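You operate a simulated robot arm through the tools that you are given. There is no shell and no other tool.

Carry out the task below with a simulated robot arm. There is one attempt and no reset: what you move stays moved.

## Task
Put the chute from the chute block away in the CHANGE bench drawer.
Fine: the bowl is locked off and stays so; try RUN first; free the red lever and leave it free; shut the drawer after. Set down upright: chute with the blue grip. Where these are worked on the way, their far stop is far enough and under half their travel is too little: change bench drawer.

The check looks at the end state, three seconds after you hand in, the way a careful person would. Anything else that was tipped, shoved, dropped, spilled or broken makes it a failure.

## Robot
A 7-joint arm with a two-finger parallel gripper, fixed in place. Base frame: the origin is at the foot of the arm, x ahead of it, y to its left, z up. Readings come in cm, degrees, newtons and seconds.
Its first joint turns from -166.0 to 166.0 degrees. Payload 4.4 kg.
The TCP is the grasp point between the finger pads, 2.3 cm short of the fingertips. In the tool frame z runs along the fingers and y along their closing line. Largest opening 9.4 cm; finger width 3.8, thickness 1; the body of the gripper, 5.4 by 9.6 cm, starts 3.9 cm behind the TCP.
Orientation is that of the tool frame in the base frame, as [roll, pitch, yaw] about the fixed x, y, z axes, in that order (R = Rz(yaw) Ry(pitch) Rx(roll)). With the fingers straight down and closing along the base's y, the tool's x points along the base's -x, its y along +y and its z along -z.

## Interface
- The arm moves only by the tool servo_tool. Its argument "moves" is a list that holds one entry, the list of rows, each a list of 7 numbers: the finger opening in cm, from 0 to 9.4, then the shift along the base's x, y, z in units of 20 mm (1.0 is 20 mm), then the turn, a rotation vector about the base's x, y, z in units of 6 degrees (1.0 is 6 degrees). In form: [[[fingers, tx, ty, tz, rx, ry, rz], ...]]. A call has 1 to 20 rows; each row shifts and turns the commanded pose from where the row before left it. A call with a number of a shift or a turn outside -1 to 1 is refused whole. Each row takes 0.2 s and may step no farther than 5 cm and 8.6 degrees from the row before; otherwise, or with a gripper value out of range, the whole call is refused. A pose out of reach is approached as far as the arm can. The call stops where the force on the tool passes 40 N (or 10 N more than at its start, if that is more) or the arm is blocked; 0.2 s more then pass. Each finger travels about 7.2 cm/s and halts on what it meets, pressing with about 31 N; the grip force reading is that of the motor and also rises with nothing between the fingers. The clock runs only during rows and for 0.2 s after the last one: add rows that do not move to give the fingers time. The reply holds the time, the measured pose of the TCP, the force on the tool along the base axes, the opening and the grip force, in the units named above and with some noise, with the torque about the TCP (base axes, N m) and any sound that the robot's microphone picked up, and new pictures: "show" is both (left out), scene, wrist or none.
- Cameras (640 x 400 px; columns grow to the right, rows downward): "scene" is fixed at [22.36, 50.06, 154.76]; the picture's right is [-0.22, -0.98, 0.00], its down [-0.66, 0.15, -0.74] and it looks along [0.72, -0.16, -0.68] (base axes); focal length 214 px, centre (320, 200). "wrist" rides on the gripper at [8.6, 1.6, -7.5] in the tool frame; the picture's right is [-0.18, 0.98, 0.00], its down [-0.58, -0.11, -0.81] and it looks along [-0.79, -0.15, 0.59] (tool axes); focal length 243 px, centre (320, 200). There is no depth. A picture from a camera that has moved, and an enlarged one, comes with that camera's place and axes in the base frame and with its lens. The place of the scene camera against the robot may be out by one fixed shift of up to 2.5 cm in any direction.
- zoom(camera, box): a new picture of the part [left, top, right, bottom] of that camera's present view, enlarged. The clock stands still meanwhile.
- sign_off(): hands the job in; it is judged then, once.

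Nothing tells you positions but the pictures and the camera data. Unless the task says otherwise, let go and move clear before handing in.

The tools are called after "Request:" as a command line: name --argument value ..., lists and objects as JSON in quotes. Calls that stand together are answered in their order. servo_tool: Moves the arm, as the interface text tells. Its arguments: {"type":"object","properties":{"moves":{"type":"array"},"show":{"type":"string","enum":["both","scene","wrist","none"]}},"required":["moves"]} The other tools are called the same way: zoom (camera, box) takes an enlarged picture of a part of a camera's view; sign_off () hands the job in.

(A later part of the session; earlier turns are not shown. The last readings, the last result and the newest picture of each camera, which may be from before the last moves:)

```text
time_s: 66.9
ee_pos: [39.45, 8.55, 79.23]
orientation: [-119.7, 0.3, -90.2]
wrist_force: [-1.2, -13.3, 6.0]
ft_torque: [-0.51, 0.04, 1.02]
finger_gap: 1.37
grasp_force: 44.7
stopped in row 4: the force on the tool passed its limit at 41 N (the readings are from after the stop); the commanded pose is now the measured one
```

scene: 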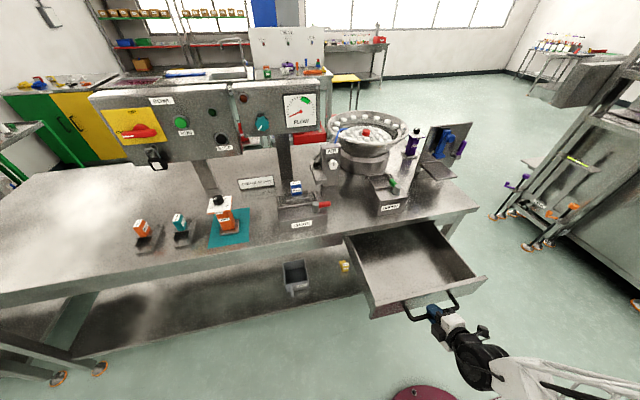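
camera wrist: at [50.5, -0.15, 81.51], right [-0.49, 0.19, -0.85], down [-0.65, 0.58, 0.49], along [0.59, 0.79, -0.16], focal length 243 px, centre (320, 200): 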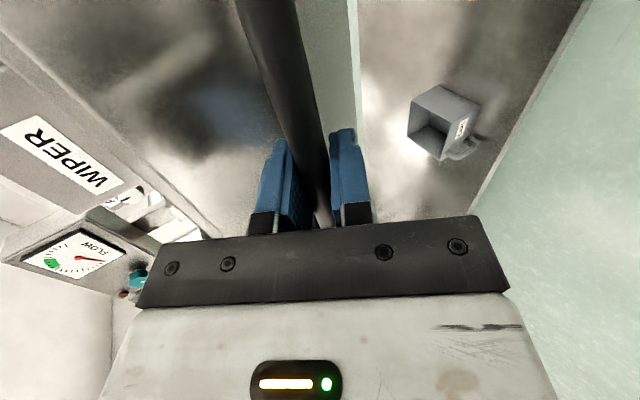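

Request:
servo_tool --moves '[[[0, -0.25, 0, 0, 0, 0, 0], [0, -0.25, 0, 0, 0, 0, 0], [0, -0.25, 0, 0, 0, 0, 0], [0, -0.25, 0, 0, 0, 0, 0], [0, -0.25, 0, 0, 0, 0, 0], [0, -0.25, 0, 0, 0, 0, 0], [0, 0, 0, 0, 0, 0, 0]]]' --show "scene"

```text
time_s: 68.5
ee_pos: [36.38, 8.38, 79.34]
orientation: [-119.6, 0.2, -90.1]
wrist_force: [-1.4, 24.2, -13.5]
ft_torque: [-0.8, -0.02, 0.23]
finger_gap: 1.38
grasp_force: 45.3
```

scene: 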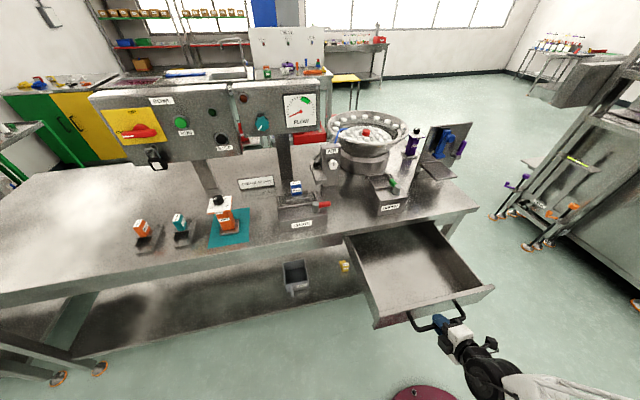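

Request:
zoom --camera "scene" --box '[330, 210, 510, 322]'

Request:
servo_tool --moves '[[[2.6, 0, 0, 0, 0, 0, 0], [2.6, 0, 0, 0, 0, 0, 0], [0, 0, 0, 0, 0, 0, 0], [0, 0, 0, 0, 0, 0, 0], [0, -0.25, 0, 0, 0, 0, 0], [0, -0.25, 0, 0, 0, 0, 0], [0, -0.25, 0, 0, 0, 0, 0], [0, -0.25, 0, 0, 0, 0, 0], [0, 0, 0, 0, 0, 0, 0]]]' --show "scene"

```text
3.56 times, centred on (420, 266) of scene
camera zoom: at [22.36, 50.06, 154.76], right [-0.22, -0.98, 0.0], down [-0.66, 0.15, -0.74], along [0.72, -0.16, -0.68], focal length 763 px, centre (-36, -35)
```

zoom: 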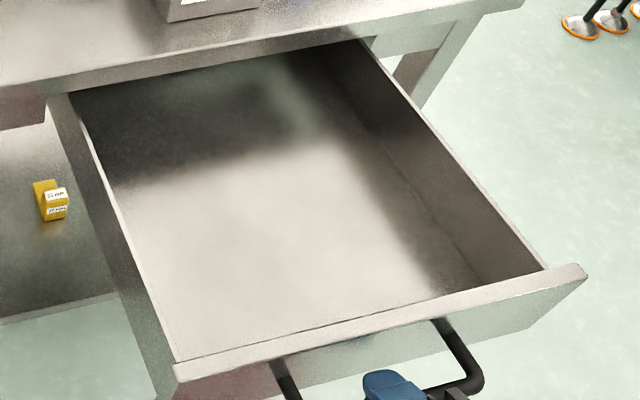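

```text
time_s: 70.5
ee_pos: [34.45, 8.45, 79.3]
orientation: [-119.6, 0.2, -90.1]
wrist_force: [0.6, -28.9, -12.5]
ft_torque: [-0.94, -0.03, 0.2]
finger_gap: 1.38
grasp_force: 45.5
```

scene: 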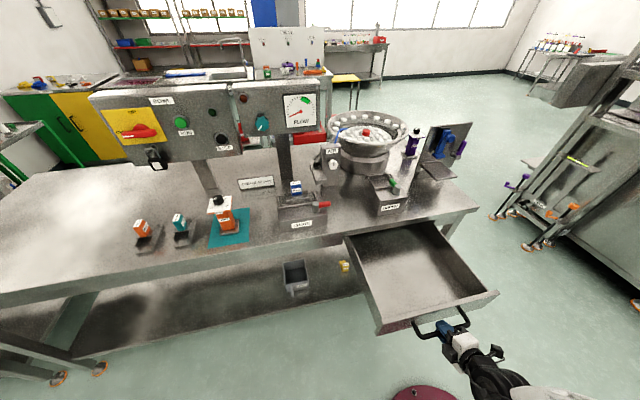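

The drawer is about 33 cm out, well past half. I'll open the fingers, back off a little and lift straight up off the handle.

Request:
servo_tool --moves '[[[4, 0, 0, 0, 0, 0, 0], [7, 0, 0, 0, 0, 0, 0], [7, 0, 0, 0, 0, 0, 0], [7, -0.4, 0, 0, 0, 0, 0], [7, -0.4, 0, 0, 0, 0, 0], [7, 0, 0, 0.4, 0, 0, 0], [7, 0, 0, 0.6, 0, 0, 0], [7, 0, 0, 0, 0, 0, 0]]]'

Request:
zoom --camera "scene" --box '[390, 280, 550, 380]'

```text
time_s: 72.3
ee_pos: [32.82, 8.62, 81.48]
orientation: [-119.6, 0.2, -90.1]
wrist_force: [-0.3, 0.1, -0.2]
ft_torque: [-0.02, 0.02, 0.03]
finger_gap: 7.01
grasp_force: 0.0
camera wrist: at [25.55, -0.03, 83.62], right [-0.49, 0.19, -0.85], down [-0.65, 0.58, 0.5], along [0.59, 0.79, -0.16], focal length 243 px, centre (320, 200)
```

scene: 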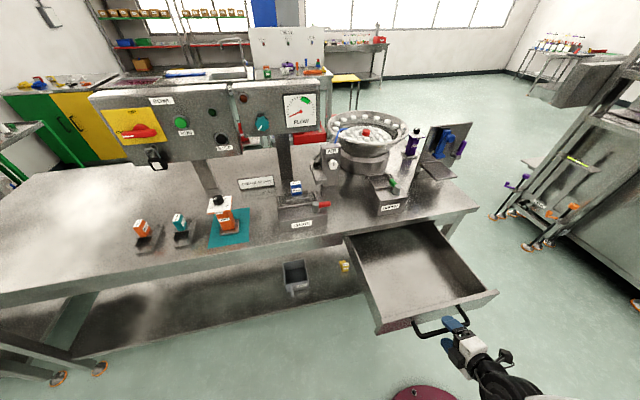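
wrist: 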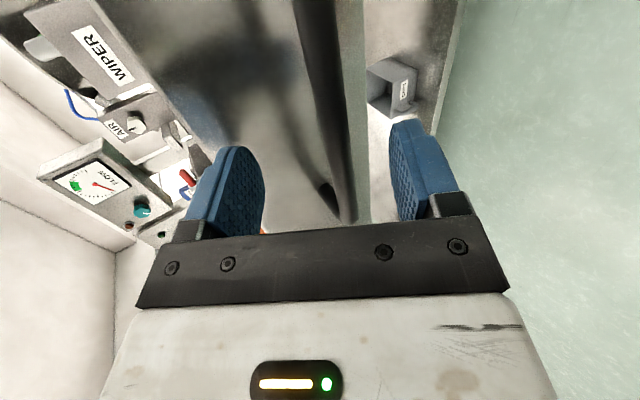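

```text
4.00 times, centred on (470, 330) of scene
camera zoom: at [22.36, 50.06, 154.76], right [-0.22, -0.98, 0.0], down [-0.66, 0.15, -0.74], along [0.72, -0.16, -0.68], focal length 858 px, centre (-280, -320)
```

zoom: 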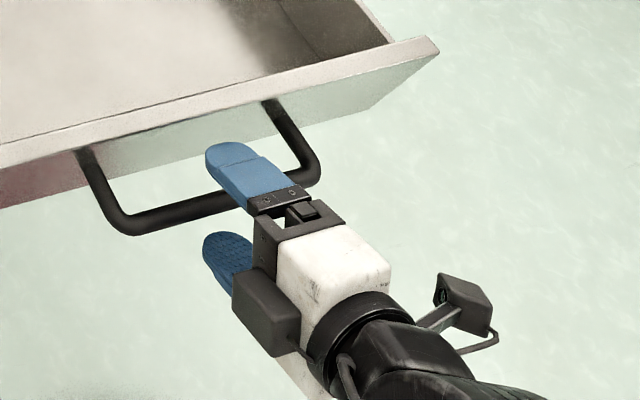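

The fingers are clear of the handle. I'll lift away and bring the tool back to vertical.

Request:
servo_tool --moves '[[[7, -0.1, 0, 0.7, 0, 0, 0], [7, 0, 0, 1, 0, 0, 0], [7, 0, 0, 1, 0, 0, 0], [7, 0, 0, 1, 0, 0, 0], [9.4, 0, 0, 1, 0, 1, 0], [9.4, 0, 0, 1, 0, 1, 0], [9.4, 0.5, 0, 1, 0, 1, 0], [9.4, 0.5, 0, 1, 0, 1, 0], [9.4, 0.5, 0, 1, 0, 1, 0], [9.4, 0.5, 0, 1, 0, 1, 0], [9.4, 1, 0, 1, 0, 1, 0], [9.4, 1, 0, 1, 0, 1, 0], [9.4, 1, 0, 1, 0, 1, 0], [9.4, 1, 0, 1, 0, 0.95, 0], [9.4, 0, 0, 0, 0, 0, 0]]]'

Request:
zoom --camera "scene" --box '[330, 210, 530, 335]'

```text
time_s: 75.5
ee_pos: [44.74, 8.38, 108.72]
orientation: [-179.4, 0.0, -90.2]
wrist_force: [-0.2, -0.3, -0.2]
ft_torque: [-0.02, 0.0, 0.03]
finger_gap: 9.43
grasp_force: 0.0
camera wrist: at [43.03, -0.24, 116.09], right [-0.98, 0.19, -0.01], down [0.1, 0.58, 0.81], along [0.16, 0.79, -0.59], focal length 243 px, centre (320, 200)
```

scene: 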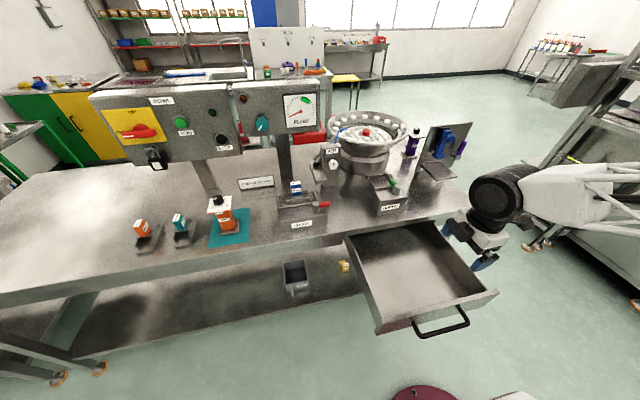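
wrist: 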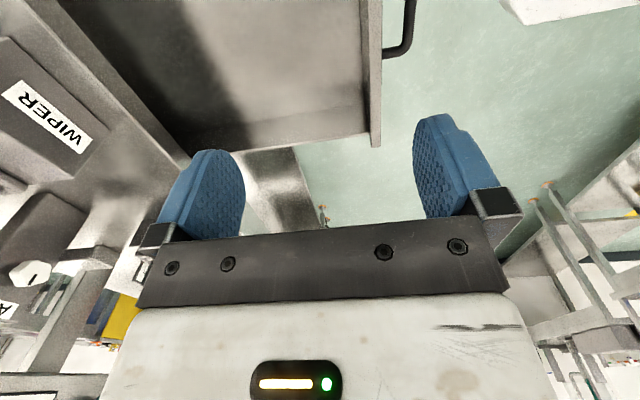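

```text
3.20 times, centred on (430, 272) of scene
camera zoom: at [22.36, 50.06, 154.76], right [-0.22, -0.98, 0.0], down [-0.66, 0.15, -0.74], along [0.72, -0.16, -0.68], focal length 686 px, centre (-32, -32)
```

zoom: 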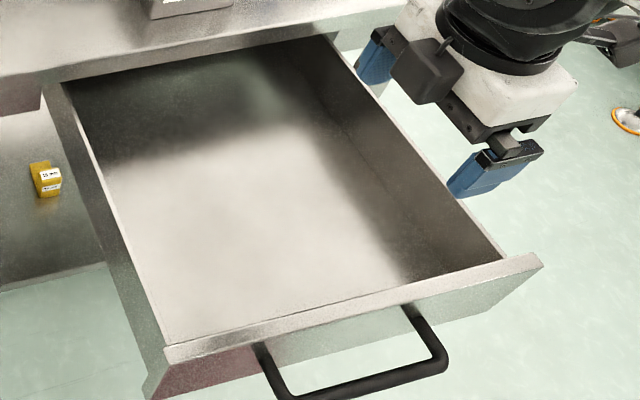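

The drawer stands open and empty. I'll turn the tool back so the fingers close along y and move over to the chute block.

Request:
servo_tool --moves '[[[9.4, 0, 1, 0.3, 0, 0, -1], [9.4, 0, 1, 0.3, 0, 0, -1], [9.4, 0, 1, 0.3, 0, 0, -1], [9.4, 0, 1, 0.3, 0, 0, -1], [9.4, 0, 1, 0.3, 0, 0, -1], [9.4, 1, 1, 0.3, 0, 0, -1], [9.4, 1, 1, 0.3, 0, 0, -1], [9.4, 1, 1, 0, 0, 0, -1], [9.4, 1, 1, 0, 0, 0, -1], [9.4, 1, 1, 0, 0, 0, -1], [9.4, 1, 1, 0, 0, 0, -1], [9.4, 1, 1, 0, 0, 0, -1], [9.4, 1, 1, 0, 0, 0, -1], [9.4, 1, 1, 0, 0, 0, -1], [9.4, 1, 1, 0, 0, 0, -1], [9.4, 0, 1, 0, 0, 0, 0], [9.4, 0, 1, 0, 0, 0, 0], [9.4, 0, 1, 0, 0, 0, 0], [9.4, 0, 0, 0, 0, 0, 0]]]'

Request:
zoom --camera "wrist" --box '[230, 80, 422, 200]'

```text
time_s: 79.5
ee_pos: [64.5, 44.54, 112.93]
orientation: [-179.3, 0.1, 179.8]
wrist_force: [-0.4, -0.5, -0.1]
ft_torque: [0.02, 0.01, 0.0]
finger_gap: 9.42
grasp_force: 0.0
camera wrist: at [55.88, 46.32, 120.38], right [0.19, 0.98, -0.01], down [0.58, -0.1, 0.81], along [0.79, -0.16, -0.59], focal length 243 px, centre (320, 200)
```

scene: 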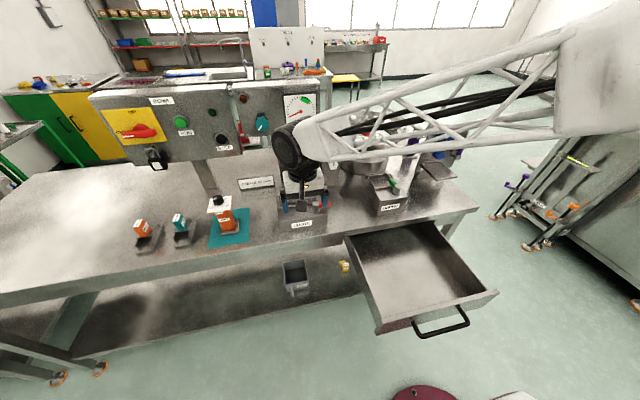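
wrist: 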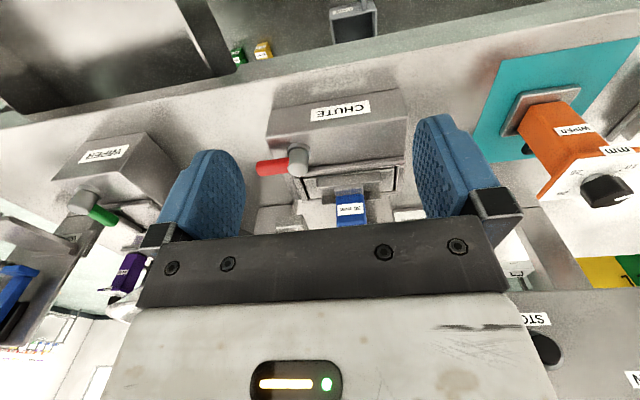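

```text
3.33 times, centred on (326, 140) of wrist
camera zoom: at [55.88, 46.32, 120.38], right [0.19, 0.98, -0.01], down [0.58, -0.1, 0.81], along [0.79, -0.16, -0.59], focal length 809 px, centre (300, 400)
```

zoom: 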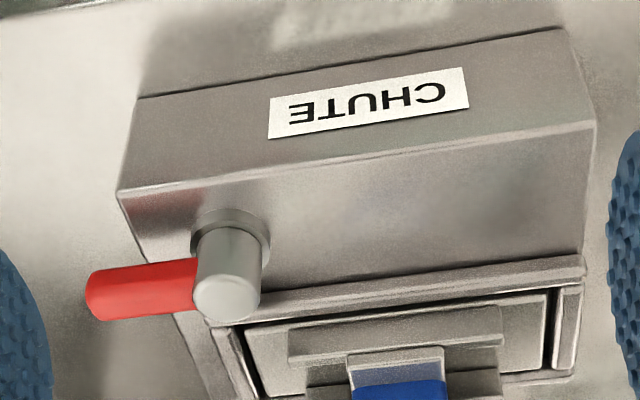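

The chute is free and the lever is clear. I'll move over the blue grip and check alignment from above before descending.

Request:
servo_tool --moves '[[[9.4, 1, 0, 0, 0.12, 0, 0], [9.4, 1, 0, 0, 0, 0, 0], [9.4, 1, 0, 0, 0, 0, 0], [9.4, 1, 0.15, 0, 0, 0, 0], [9.4, 1, 0.15, 0, 0, 0, 0], [9.4, 1, 0, 0, 0, 0, 0], [9.4, 1, 0, 0, 0, 0, 0], [9.4, 1, 0, 0, 0, 0, 0], [9.4, 1, 0, 0, 0, 0, 0], [9.4, 0.7, 0, 0, 0, 0, 0], [9.4, 0, 0, 0, 0, 0, 0]]]'

Request:
zoom --camera "wrist" --box '[200, 40, 440, 190]'

Request:
zoom --camera "scene" --box '[250, 155, 350, 218]'

```text
time_s: 81.9
ee_pos: [84.09, 44.94, 112.81]
orientation: [-180.0, 0.0, 179.8]
wrist_force: [-0.9, 0.0, -0.2]
ft_torque: [-0.06, 0.02, 0.0]
finger_gap: 9.38
grasp_force: 0.0
camera wrist: at [75.41, 46.64, 120.28], right [0.19, 0.98, 0.0], down [0.58, -0.11, 0.81], along [0.79, -0.15, -0.59], focal length 243 px, centre (320, 200)
```

scene: 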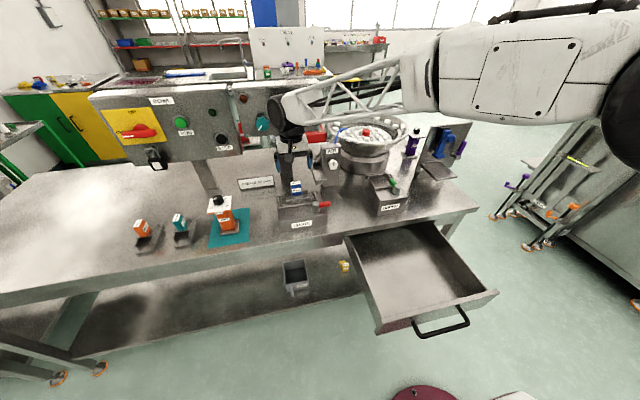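
wrist: 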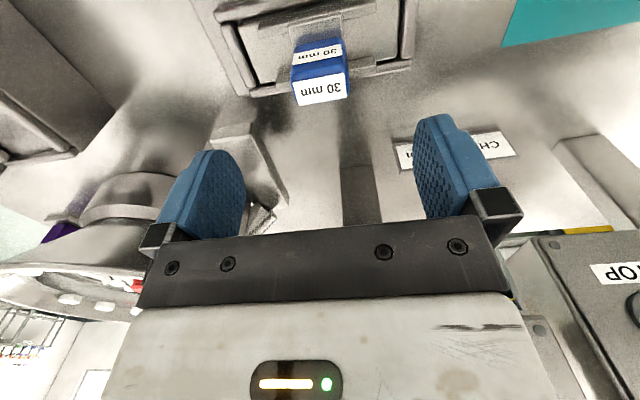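

```text
2.67 times, centred on (320, 115) of wrist
camera zoom: at [75.41, 46.64, 120.28], right [0.19, 0.98, 0.0], down [0.58, -0.11, 0.81], along [0.79, -0.15, -0.59], focal length 647 px, centre (320, 427)
```

zoom: 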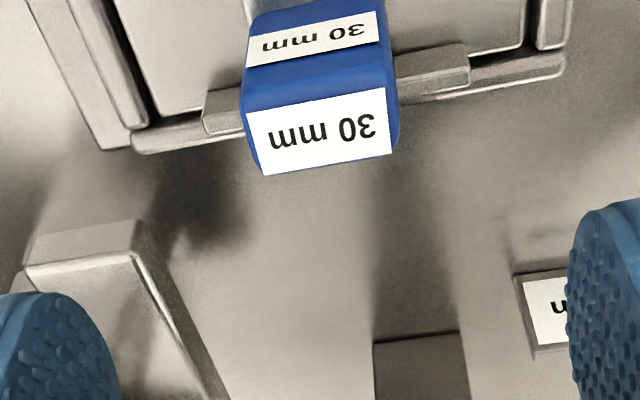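

```text
6.35 times, centred on (300, 186) of scene
camera zoom: at [22.36, 50.06, 154.76], right [-0.22, -0.98, 0.0], down [-0.66, 0.15, -0.74], along [0.72, -0.16, -0.68], focal length 1362 px, centre (447, 286)
```

zoom: 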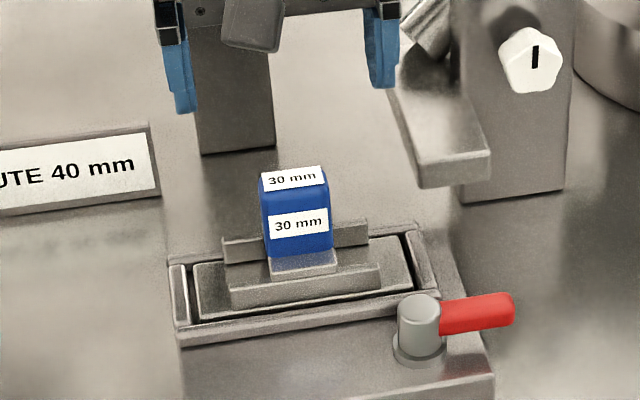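

The grip is centred under the hand at about (84, 45.1), with its top near z≈104.7 and the blue part starting near z≈100. I'll narrow the fingers a little and descend to grasp height.

Request:
servo_tool --moves '[[[7, -0.05, 0.07, -1, 0, 0, 0], [7, 0, 0, -1, 0, 0, 0], [7, 0, 0, -1, 0, 0, 0], [7, 0, 0, -0.5, 0, 0, 0], [7, 0, 0, 0, 0, 0, 0]]]'

Request:
zoom --camera "wrist" --box '[200, 60, 440, 210]'

Request:
zoom --camera "scene" --box '[250, 155, 350, 218]'

```text
time_s: 83.1
ee_pos: [83.88, 45.25, 105.95]
orientation: [-180.0, 0.0, 179.8]
wrist_force: [-0.5, 0.3, -0.5]
ft_torque: [0.0, 0.0, 0.0]
finger_gap: 7.01
grasp_force: 0.1
camera wrist: at [75.23, 46.82, 113.32], right [0.19, 0.98, 0.0], down [0.58, -0.11, 0.81], along [0.79, -0.15, -0.59], focal length 243 px, centre (320, 200)
```

scene: 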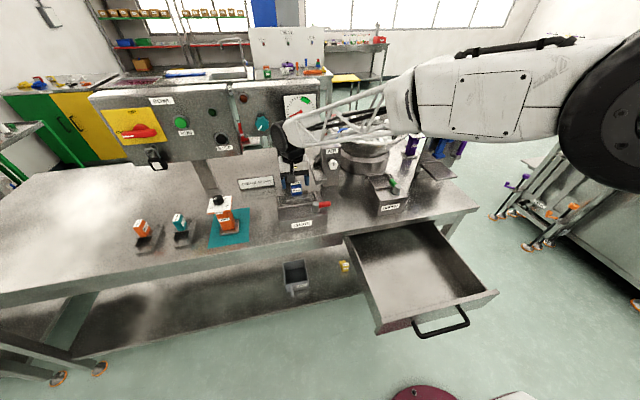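
wrist: 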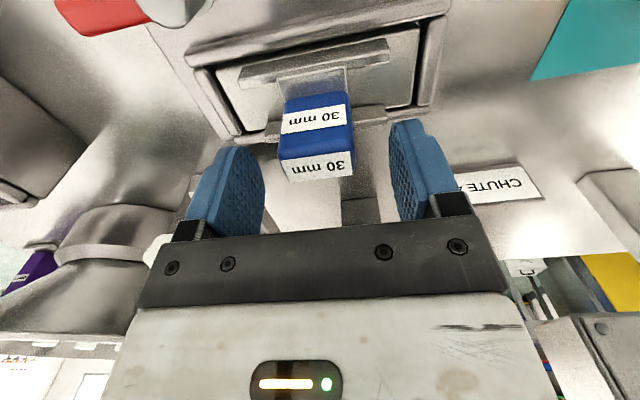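

```text
2.67 times, centred on (320, 135) of wrist
camera zoom: at [75.23, 46.82, 113.32], right [0.19, 0.98, 0.0], down [0.58, -0.11, 0.81], along [0.79, -0.15, -0.59], focal length 647 px, centre (320, 373)
```

zoom: 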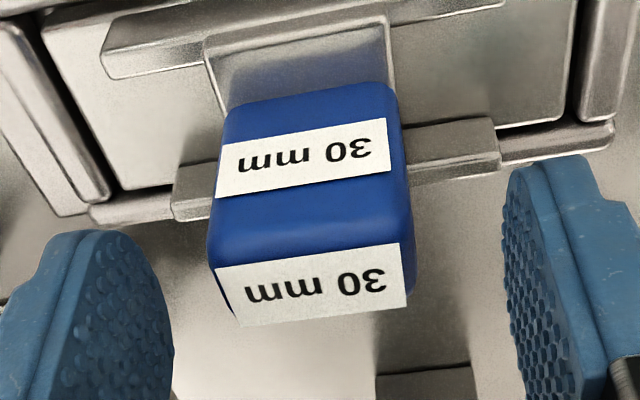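

```text
6.35 times, centred on (300, 186) of scene
camera zoom: at [22.36, 50.06, 154.76], right [-0.22, -0.98, 0.0], down [-0.66, 0.15, -0.74], along [0.72, -0.16, -0.68], focal length 1362 px, centre (447, 286)
```

zoom: 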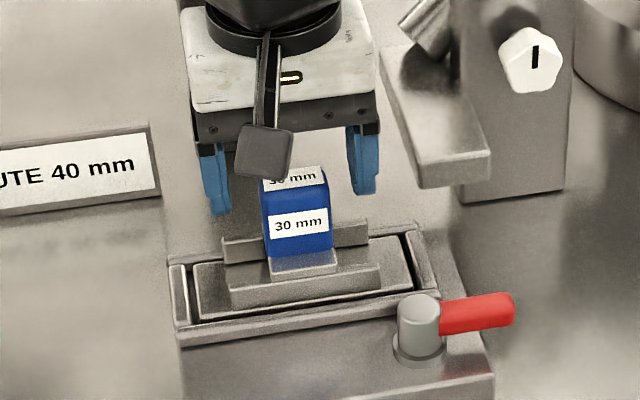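

Alignment looks good. I'll go down the last few centimetres and close on the blue grip.

Request:
servo_tool --moves '[[[7, 0.1, -0.08, -0.7, 0, 0, 0], [7, 0, 0, -0.7, 0, 0, 0], [7, 0, 0, -0.4, 0, 0, 0], [7, 0, 0, 0, 0, 0, 0], [5, 0, 0, 0, 0, 0, 0], [3, 0, 0, 0, 0, 0, 0], [2, 0, 0, 0, 0, 0, 0], [2, 0, 0, 0, 0, 0, 0]]]'

Request:
zoom --camera "wrist" --box '[200, 60, 440, 210]'

Request:
zoom --camera "scene" --box '[250, 155, 350, 218]'

```text
time_s: 84.9
ee_pos: [84.14, 45.03, 102.13]
orientation: [180.0, 0.0, 179.8]
wrist_force: [0.8, 0.3, -0.1]
ft_torque: [-0.04, -0.09, 0.04]
finger_gap: 4.01
grasp_force: 30.8
camera wrist: at [75.49, 46.7, 109.63], right [0.19, 0.98, 0.0], down [0.58, -0.11, 0.81], along [0.79, -0.15, -0.59], focal length 243 px, centre (320, 200)
```

scene: 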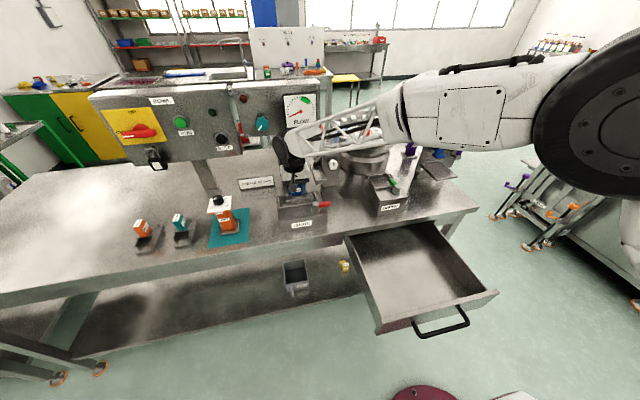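
wrist: 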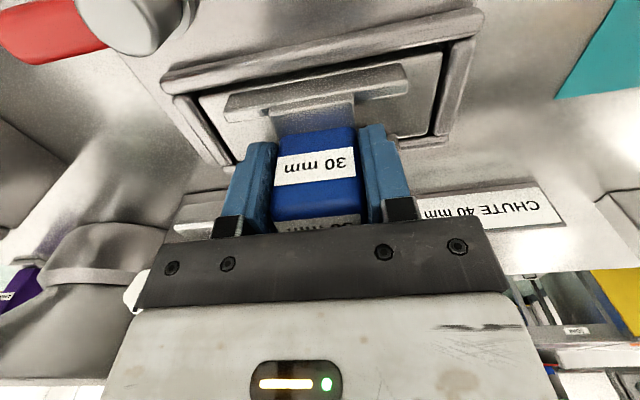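

```text
2.67 times, centred on (320, 135) of wrist
camera zoom: at [75.49, 46.7, 109.63], right [0.19, 0.98, 0.0], down [0.58, -0.11, 0.81], along [0.79, -0.15, -0.59], focal length 647 px, centre (320, 373)
```

zoom: 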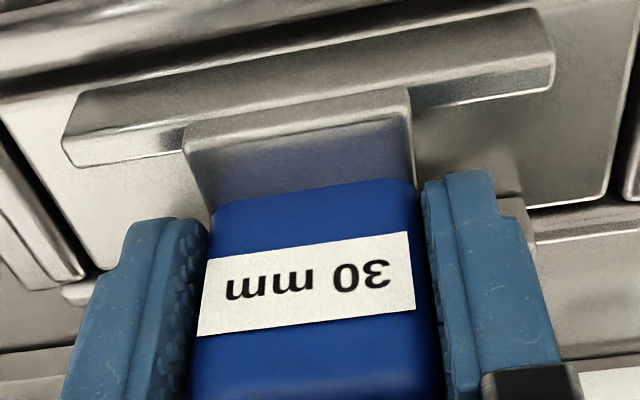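

```text
6.35 times, centred on (300, 186) of scene
camera zoom: at [22.36, 50.06, 154.76], right [-0.22, -0.98, 0.0], down [-0.66, 0.15, -0.74], along [0.72, -0.16, -0.68], focal length 1362 px, centre (447, 286)
```

zoom: 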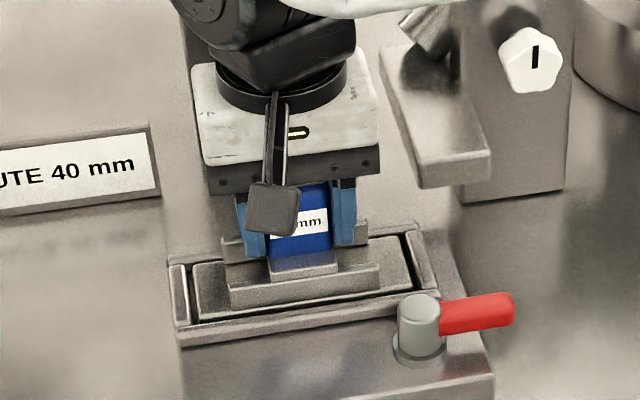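

The grip is held (4.0 cm wide). I'll lift slowly and straight up out of the pocket.

Request:
servo_tool --moves '[[[2, 0, 0, 0.2, 0, 0, 0], [2, 0, 0, 0.25, 0, 0, 0], [2, 0, 0, 0.25, 0, 0, 0], [2, 0, 0, 0.25, 0, 0, 0], [2, 0, 0, 0.25, 0, 0, 0], [2, 0, 0, 0.25, 0, 0, 0], [2, 0, 0, 0.25, 0, 0, 0], [2, 0, 0, 0.25, 0, 0, 0], [2, 0, 0, 0, 0, 0, 0]]]'

Request:
zoom --camera "scene" --box '[250, 155, 350, 218]'

```text
time_s: 86.9
ee_pos: [84.05, 45.09, 106.22]
orientation: [-180.0, 0.0, 179.8]
wrist_force: [-0.1, 0.7, -2.5]
ft_torque: [0.01, -0.01, 0.0]
finger_gap: 3.98
grasp_force: 31.2
camera wrist: at [75.46, 46.77, 113.57], right [0.19, 0.98, 0.0], down [0.58, -0.11, 0.81], along [0.79, -0.15, -0.59], focal length 243 px, centre (320, 200)
```

scene: 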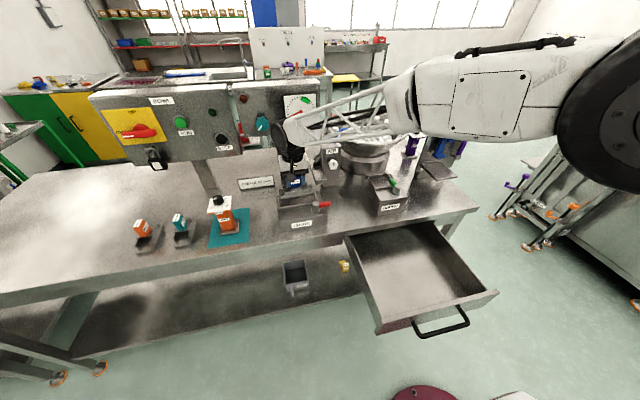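
wrist: 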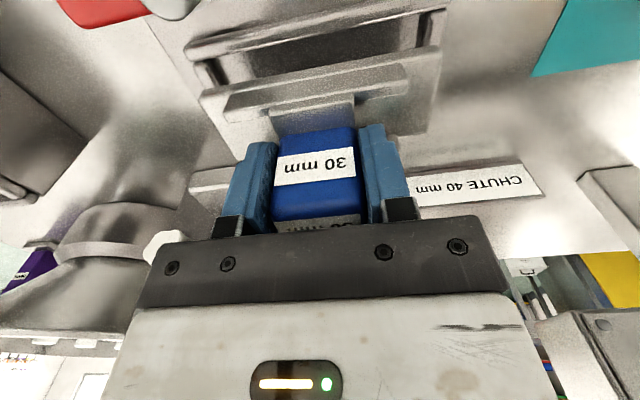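

```text
6.35 times, centred on (300, 186) of scene
camera zoom: at [22.36, 50.06, 154.76], right [-0.22, -0.98, 0.0], down [-0.66, 0.15, -0.74], along [0.72, -0.16, -0.68], focal length 1362 px, centre (447, 286)
```

zoom: 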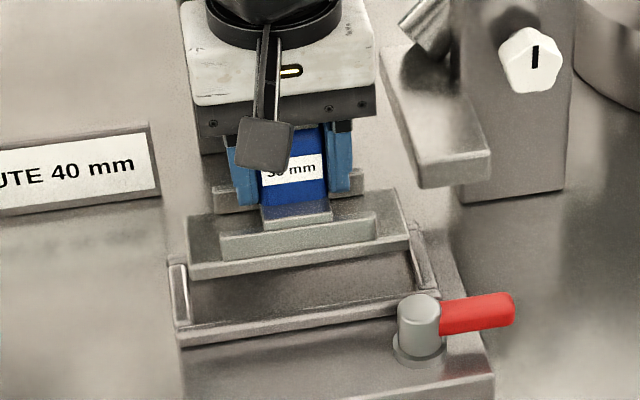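

The chute is out of its pocket and hanging level. I'll lift it higher and carry it back away from the block, then across above the open drawer.

Request:
servo_tool --moves '[[[2, 0, 0, 0.6, 0, 0, 0], [2, 0, 0, 1, 0, 0, 0], [2, 0, 0, 1, 0, 0, 0], [2, 0, 0, 1, 0, 0, 0], [2, 0, 0, 1, 0, 0, 0], [2, -0.6, 0, 0.4, 0, 0, 0], [2, -1, 0, 0, 0, 0, 0], [2, -1, 0, 0, 0, 0, 0], [2, -1, 0, 0, 0, 0, 0], [2, -1, 0, 0, 0, 0, 0], [2, -1, 0, 0, 0, 0, 0], [2, -1, -0.5, 0, 0, 0, 0], [2, -1, -1, 0, 0, 0, 0], [2, -1, -1, 0, 0, 0, 0], [2, -1, -1, 0, 0, 0, 0], [2, -1, -1, 0, 0, 0, 0], [2, -1, -1, 0, 0, 0, 0], [2, -1, -1, 0, 0, 0, 0], [2, -1, -1, 0, 0, 0, 0], [2, -0.5, -1, 0, 0, 0, 0]]]'

```text
time_s: 91.1
ee_pos: [55.97, 28.0, 116.24]
orientation: [180.0, 0.0, 179.8]
wrist_force: [0.1, 0.0, -3.0]
ft_torque: [-0.02, -0.02, 0.01]
finger_gap: 3.99
grasp_force: 31.4
camera wrist: at [47.39, 29.66, 123.78], right [0.19, 0.98, 0.0], down [0.58, -0.11, 0.81], along [0.79, -0.15, -0.59], focal length 243 px, centre (320, 200)
```

scene: 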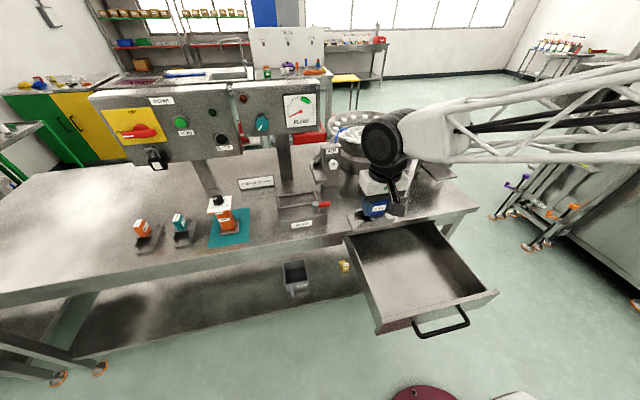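
wrist: 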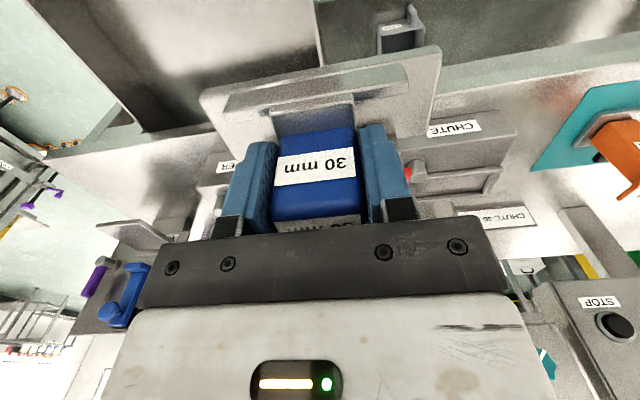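

The chute hangs level over the drawer side. I'll move across to the middle of the open drawer and lower partway.

Request:
servo_tool --moves '[[[2, 0, -1, 0, 0, 0, 0], [2, 0, -1, 0, 0, 0, 0], [2, 0, -1, 0, 0, 0, 0], [2, 0, -1, 0, 0, 0, 0], [2, 0, -1, 0, 0, 0, 0], [2, 0, -1, 0, 0, 0, 0], [2, 0, -1, 0, 0, 0, 0], [2, 0, -1, 0, 0, 0, 0], [2, 0, -1, 0, 0, 0, 0], [2, 0, -0.5, -0.5, 0, 0, 0], [2, 0, 0, -1, 0, 0, 0], [2, 0, 0, -1, 0, 0, 0], [2, 0, 0, -1, 0, 0, 0], [2, 0, 0, -1, 0, 0, 0], [2, 0, 0, -1, 0, 0, 0], [2, 0, 0, -1, 0, 0, 0], [2, 0, 0, -1, 0, 0, 0], [2, 0, 0, 0, 0, 0, 0]]]'

Request:
zoom --camera "scene" --box '[330, 200, 510, 312]'

```text
time_s: 94.9
ee_pos: [55.88, 9.16, 101.12]
orientation: [-180.0, -0.1, 179.8]
wrist_force: [0.2, 0.1, -2.6]
ft_torque: [-0.02, 0.01, -0.02]
finger_gap: 3.98
grasp_force: 30.7
camera wrist: at [47.29, 10.79, 108.54], right [0.19, 0.98, 0.0], down [0.58, -0.11, 0.81], along [0.79, -0.15, -0.59], focal length 243 px, centre (320, 200)
```

scene: 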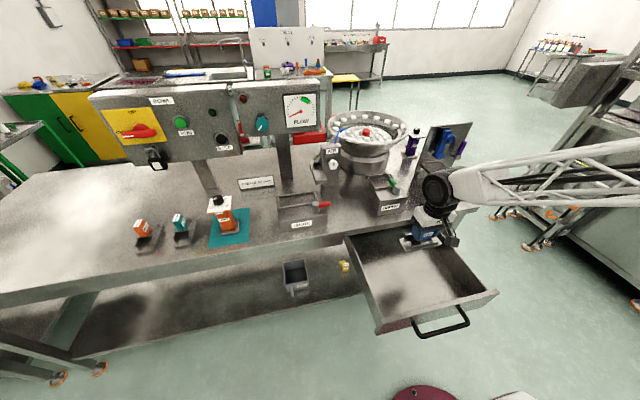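
wrist: 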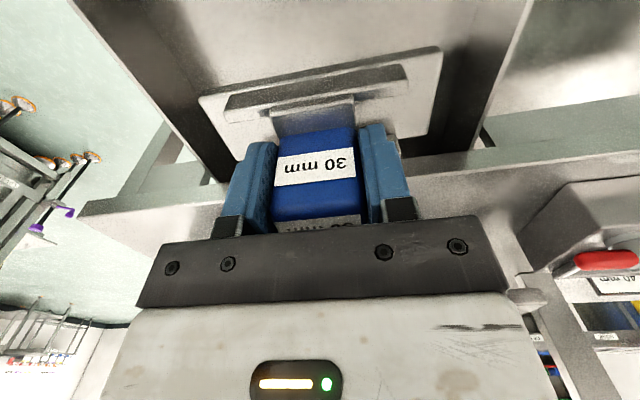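

```text
3.56 times, centred on (420, 256) of scene
camera zoom: at [22.36, 50.06, 154.76], right [-0.22, -0.98, 0.0], down [-0.66, 0.15, -0.74], along [0.72, -0.16, -0.68], focal length 763 px, centre (-36, 1)
```

zoom: 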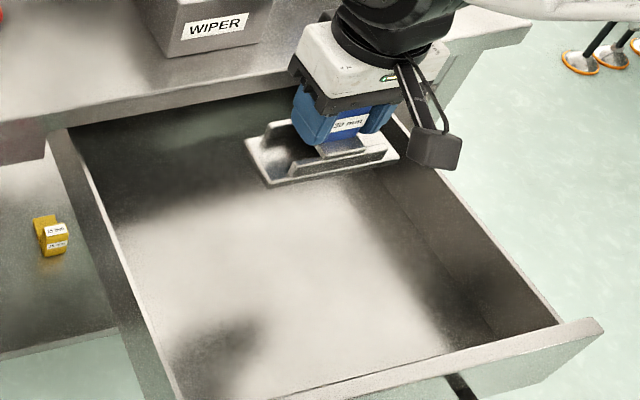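

The chute is centred over the drawer. I'll lower it inside, stopping a few centimetres above where I expect the floor.

Request:
servo_tool --moves '[[[2, 0, 0, -1, 0, 0, 0], [2, 0, 0, -1, 0, 0, 0], [2, 0, 0, -1, 0, 0, 0], [2, 0, 0, -1, 0, 0, 0], [2, 0, 0, -1, 0, 0, 0], [2, 0, 0, -1, 0, 0, 0], [2, 0, 0, -1, 0, 0, 0], [2, 0, 0, 0, 0, 0, 0]]]'

Request:
zoom --camera "scene" --box '[330, 200, 510, 312]'

Request:
zoom --camera "wrist" --box '[160, 0, 480, 200]'

```text
time_s: 96.7
ee_pos: [55.96, 9.05, 87.28]
orientation: [179.9, 0.0, 179.8]
wrist_force: [-0.4, -0.4, -2.6]
ft_torque: [0.02, 0.01, 0.01]
finger_gap: 3.99
grasp_force: 31.1
camera wrist: at [47.37, 10.74, 94.6], right [0.19, 0.98, 0.0], down [0.58, -0.11, 0.81], along [0.79, -0.15, -0.59], focal length 243 px, centre (320, 200)
```

scene: 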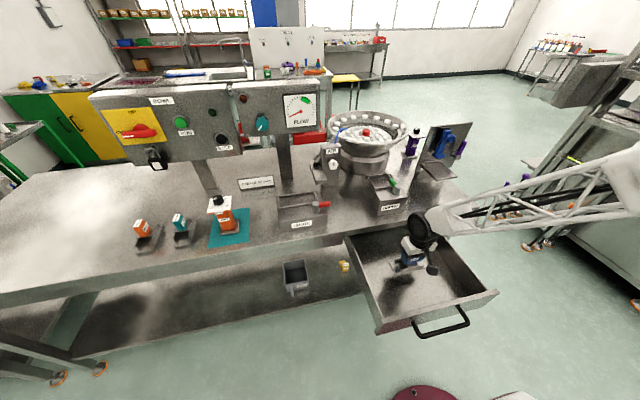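
wrist: 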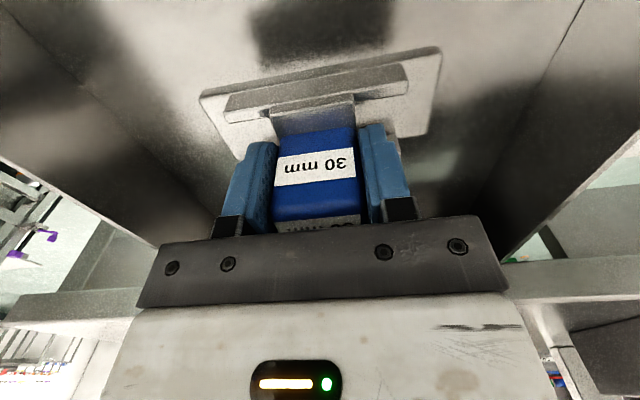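

```text
3.56 times, centred on (420, 256) of scene
camera zoom: at [22.36, 50.06, 154.76], right [-0.22, -0.98, 0.0], down [-0.66, 0.15, -0.74], along [0.72, -0.16, -0.68], focal length 763 px, centre (-36, 1)
```

zoom: 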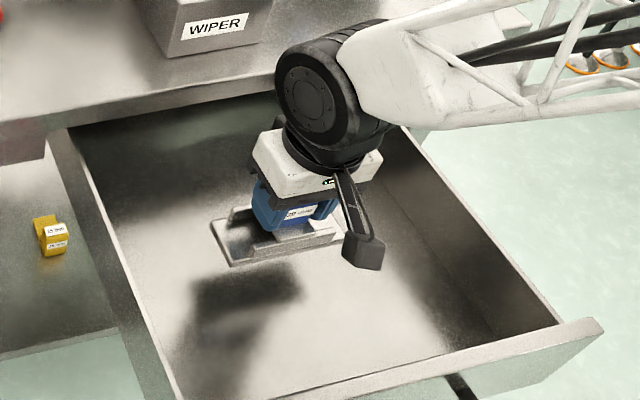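

```text
2.00 times, centred on (320, 100) of wrist
camera zoom: at [47.37, 10.74, 94.6], right [0.19, 0.98, 0.0], down [0.58, -0.11, 0.81], along [0.79, -0.15, -0.59], focal length 485 px, centre (320, 400)
```

zoom: 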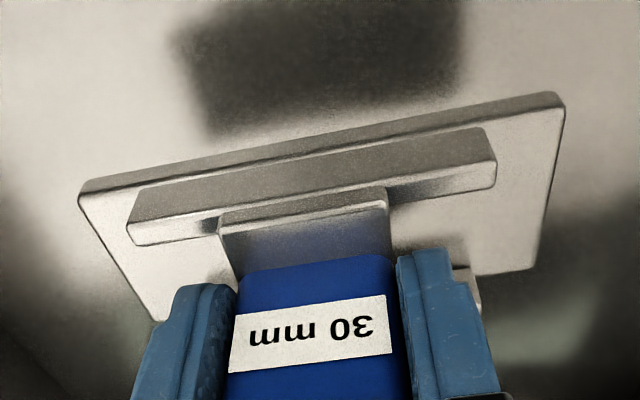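

The plate is level over the drawer floor, roughly 6 cm above it. I'll lower in careful steps, watching the vertical force.

Request:
servo_tool --moves '[[[2, 0, 0, -0.8, 0, 0, 0], [2, 0, 0, -0.8, 0, 0, 0], [2, 0, 0, 0, 0, 0, 0]]]' --show "wrist"

Request:
zoom --camera "scene" --box '[330, 200, 510, 312]'

```text
time_s: 97.5
ee_pos: [55.96, 9.02, 83.97]
orientation: [180.0, 0.1, 179.8]
wrist_force: [-0.5, 0.6, -2.4]
ft_torque: [0.0, 0.04, 0.0]
finger_gap: 3.99
grasp_force: 31.0
camera wrist: at [47.44, 10.74, 91.43], right [0.19, 0.98, 0.0], down [0.58, -0.11, 0.81], along [0.79, -0.15, -0.59], focal length 243 px, centre (320, 200)
```

wrist: 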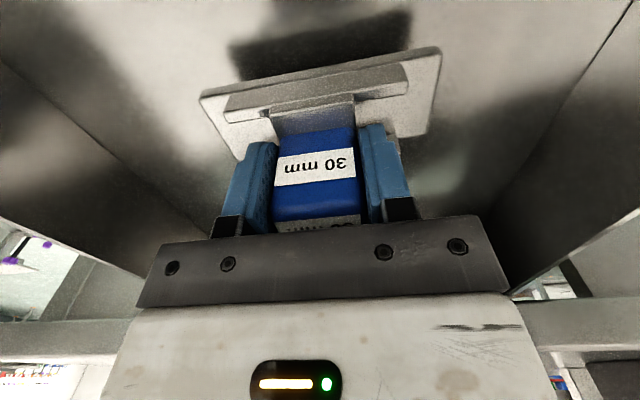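

```text
3.56 times, centred on (420, 256) of scene
camera zoom: at [22.36, 50.06, 154.76], right [-0.22, -0.98, 0.0], down [-0.66, 0.15, -0.74], along [0.72, -0.16, -0.68], focal length 763 px, centre (-36, 1)
```

zoom: 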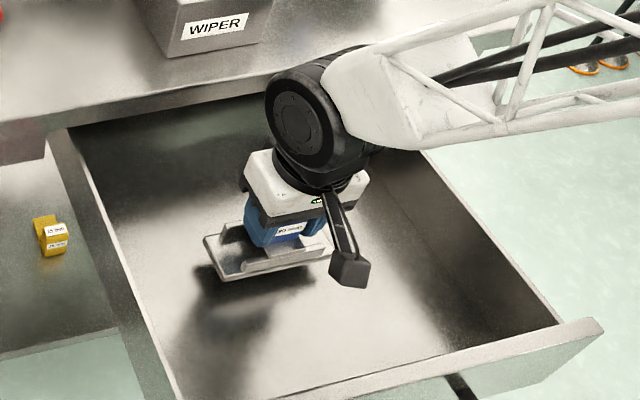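

Request:
servo_tool --moves '[[[2, 0, 0, -0.2, 0, 0, 0], [2, 0, 0, -0.2, 0, 0, 0], [2, 0, 0, -0.2, 0, 0, 0], [2, 0, 0, -0.2, 0, 0, 0], [2, 0, 0, 0, 0, 0, 0]]]' --show "wrist"

```text
time_s: 98.7
ee_pos: [55.97, 9.04, 82.39]
orientation: [180.0, 0.0, 179.8]
wrist_force: [-0.3, 0.1, -1.7]
ft_torque: [-0.01, -0.02, -0.03]
finger_gap: 3.97
grasp_force: 30.6
camera wrist: at [47.37, 10.71, 89.85], right [0.19, 0.98, 0.0], down [0.58, -0.11, 0.81], along [0.79, -0.15, -0.59], focal length 243 px, centre (320, 200)
```

wrist: 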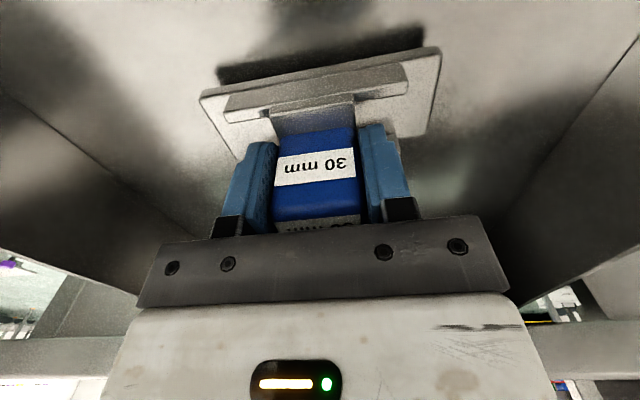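

Request:
servo_tool --moves '[[[2, 0, 0, -0.15, 0, 0, 0], [2, 0, 0, -0.15, 0, 0, 0], [2, 0, 0, -0.15, 0, 0, 0], [2, 0, 0, -0.15, 0, 0, 0], [2, 0, 0, 0, 0, 0, 0]]]' --show "wrist"

Request:
zoom --camera "wrist" --box '[160, 0, 480, 200]'

```text
time_s: 99.9
ee_pos: [55.93, 9.2, 81.27]
orientation: [-180.0, 0.1, 179.7]
wrist_force: [2.1, -8.2, 21.1]
ft_torque: [-1.11, -0.13, 0.05]
finger_gap: 3.98
grasp_force: 30.8
camera wrist: at [47.35, 10.77, 88.7], right [0.19, 0.98, 0.0], down [0.58, -0.11, 0.81], along [0.79, -0.15, -0.59], focal length 243 px, centre (320, 200)
```

wrist: 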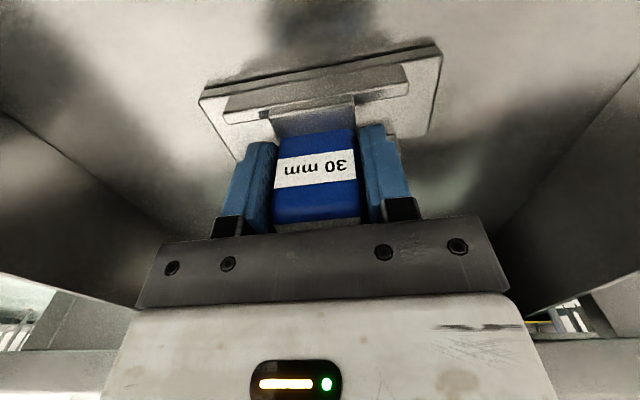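

```text
2.00 times, centred on (320, 100) of wrist
camera zoom: at [47.35, 10.77, 88.7], right [0.19, 0.98, 0.0], down [0.58, -0.11, 0.81], along [0.79, -0.15, -0.59], focal length 485 px, centre (320, 400)
```

zoom: 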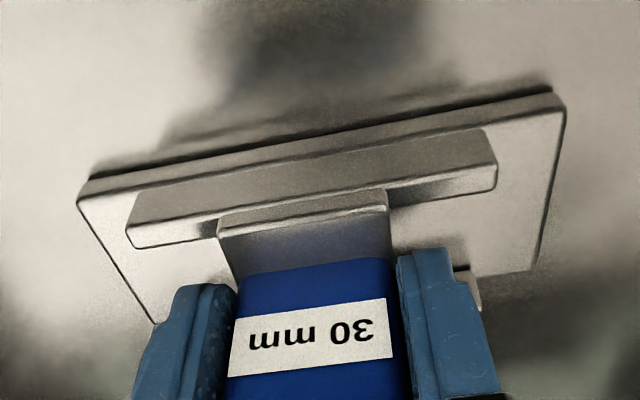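

The plate has touched the drawer floor (about 21 N upward). I'll ease off a fraction of a millimetre and release the grip.

Request:
servo_tool --moves '[[[2, 0, 0, 0.03, 0, 0, 0], [3.5, 0, 0, 0, 0, 0, 0], [4.6, 0, 0, 0, 0, 0, 0], [6, 0, 0, 0, 0, 0, 0], [6.8, 0, 0, 0, 0, 0, 0], [6.8, 0, 0, 0, 0, 0, 0]]]'

Request:
zoom --camera "wrist" --box '[160, 0, 480, 200]'

Request:
zoom --camera "scene" --box '[330, 200, 510, 312]'

```text
time_s: 101.3
ee_pos: [55.96, 9.05, 81.32]
orientation: [-180.0, 0.0, 179.8]
wrist_force: [0.5, -0.4, -0.2]
ft_torque: [0.01, -0.02, 0.0]
finger_gap: 6.82
grasp_force: 0.1
camera wrist: at [47.28, 10.71, 88.67], right [0.19, 0.98, 0.0], down [0.58, -0.11, 0.81], along [0.79, -0.15, -0.59], focal length 243 px, centre (320, 200)
```

scene: 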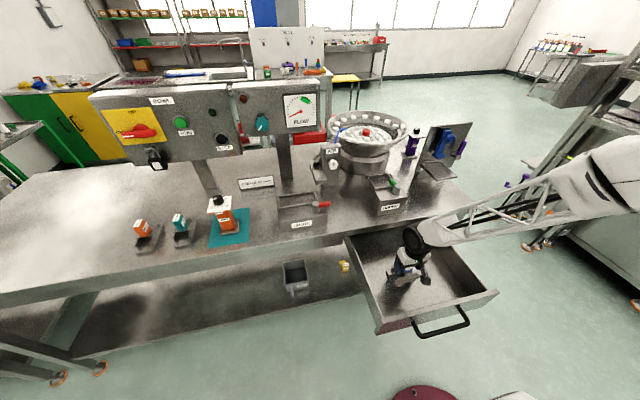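
wrist: 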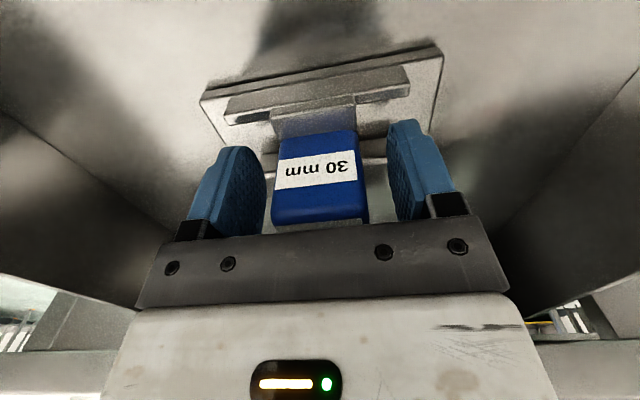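

```text
2.00 times, centred on (320, 100) of wrist
camera zoom: at [47.28, 10.71, 88.67], right [0.19, 0.98, 0.0], down [0.58, -0.11, 0.81], along [0.79, -0.15, -0.59], focal length 485 px, centre (320, 400)
```

zoom: 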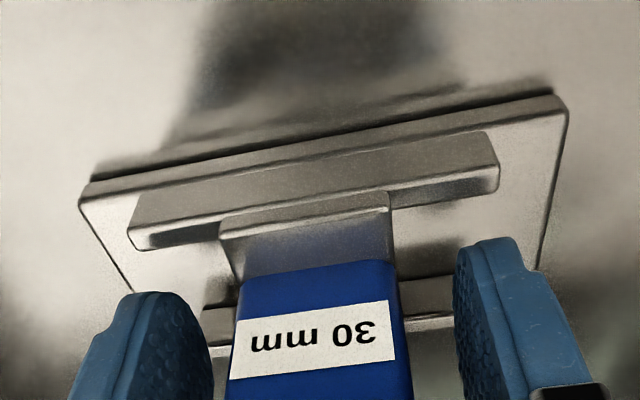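

```text
3.56 times, centred on (420, 256) of scene
camera zoom: at [22.36, 50.06, 154.76], right [-0.22, -0.98, 0.0], down [-0.66, 0.15, -0.74], along [0.72, -0.16, -0.68], focal length 763 px, centre (-36, 1)
```

zoom: 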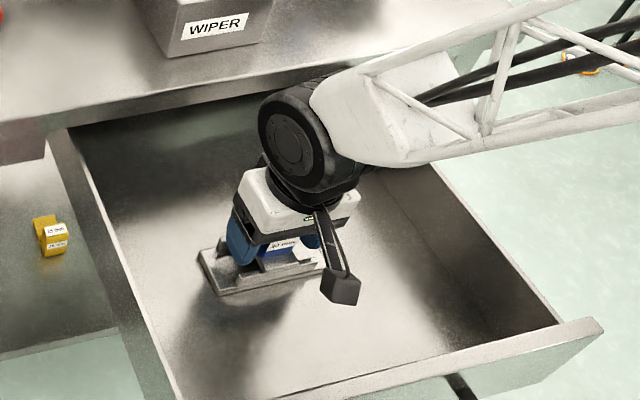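

The chute stands upright on the drawer floor and the fingers are open. I'll lift straight up and away.

Request:
servo_tool --moves '[[[6.8, 0, 0, 0.3, 0, 0, 0], [6.8, 0, 0, 0.5, 0, 0, 0], [6.8, 0, 0, 1, 0, 0, 0], [6.8, 0, 0, 1, 0, 0, 0], [6.8, 0, 0, 1, 0, 0, 0], [6.8, 0, 0, 1, 0, 0, 0], [6.8, 0, 0, 1, 0, 0, 0], [6.8, 0, 0, 1, 0, 0, 0], [6.8, 0, 0, 1, 0, 0, 0], [6.8, 0, 0, 1, 0, 0, 0], [6.8, 0, 0, 1, 0, 0, 0], [6.8, 0, 0, 1, 0, 0, 0], [6.8, 0, 0, 0, 0, 0, 0]]]'

Request:
zoom --camera "wrist" --box '[160, 0, 480, 200]'

Request:
zoom --camera "scene" --box '[330, 200, 510, 312]'

```text
time_s: 104.1
ee_pos: [55.93, 9.13, 102.7]
orientation: [-179.9, 0.0, 179.8]
wrist_force: [-0.2, -0.2, -0.7]
ft_torque: [0.02, -0.01, 0.02]
finger_gap: 6.8
grasp_force: 0.0
camera wrist: at [47.36, 10.81, 110.06], right [0.19, 0.98, 0.0], down [0.58, -0.11, 0.81], along [0.79, -0.15, -0.59], focal length 243 px, centre (320, 200)
```

scene: 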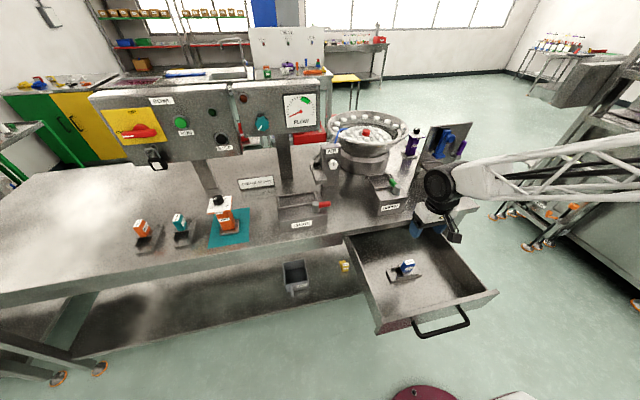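
wrist: 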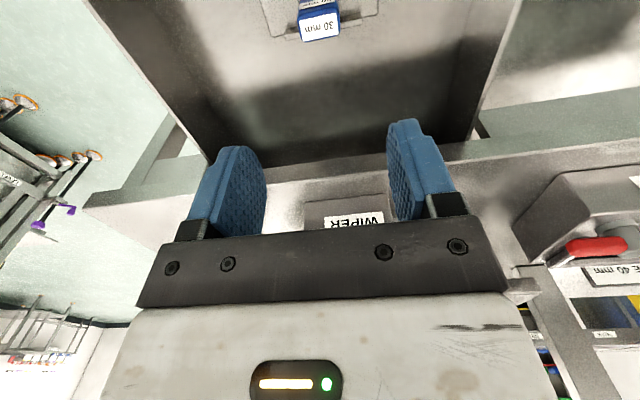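

```text
2.00 times, centred on (320, 100) of wrist
camera zoom: at [47.36, 10.81, 110.06], right [0.19, 0.98, 0.0], down [0.58, -0.11, 0.81], along [0.79, -0.15, -0.59], focal length 485 px, centre (320, 400)
```

zoom: 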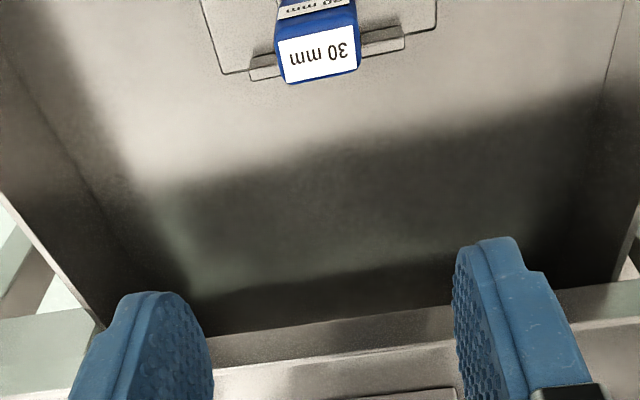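

```text
3.56 times, centred on (420, 256) of scene
camera zoom: at [22.36, 50.06, 154.76], right [-0.22, -0.98, 0.0], down [-0.66, 0.15, -0.74], along [0.72, -0.16, -0.68], focal length 763 px, centre (-36, 1)
```

zoom: 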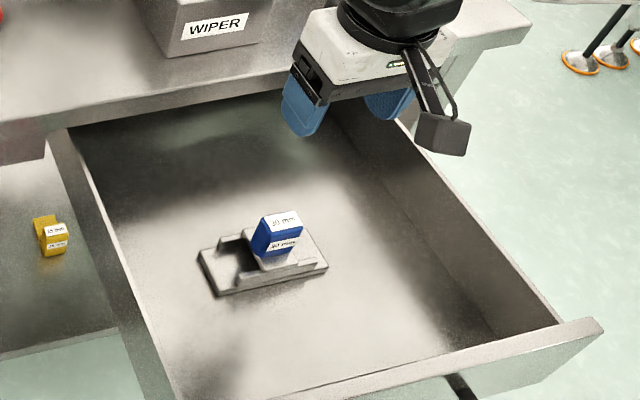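

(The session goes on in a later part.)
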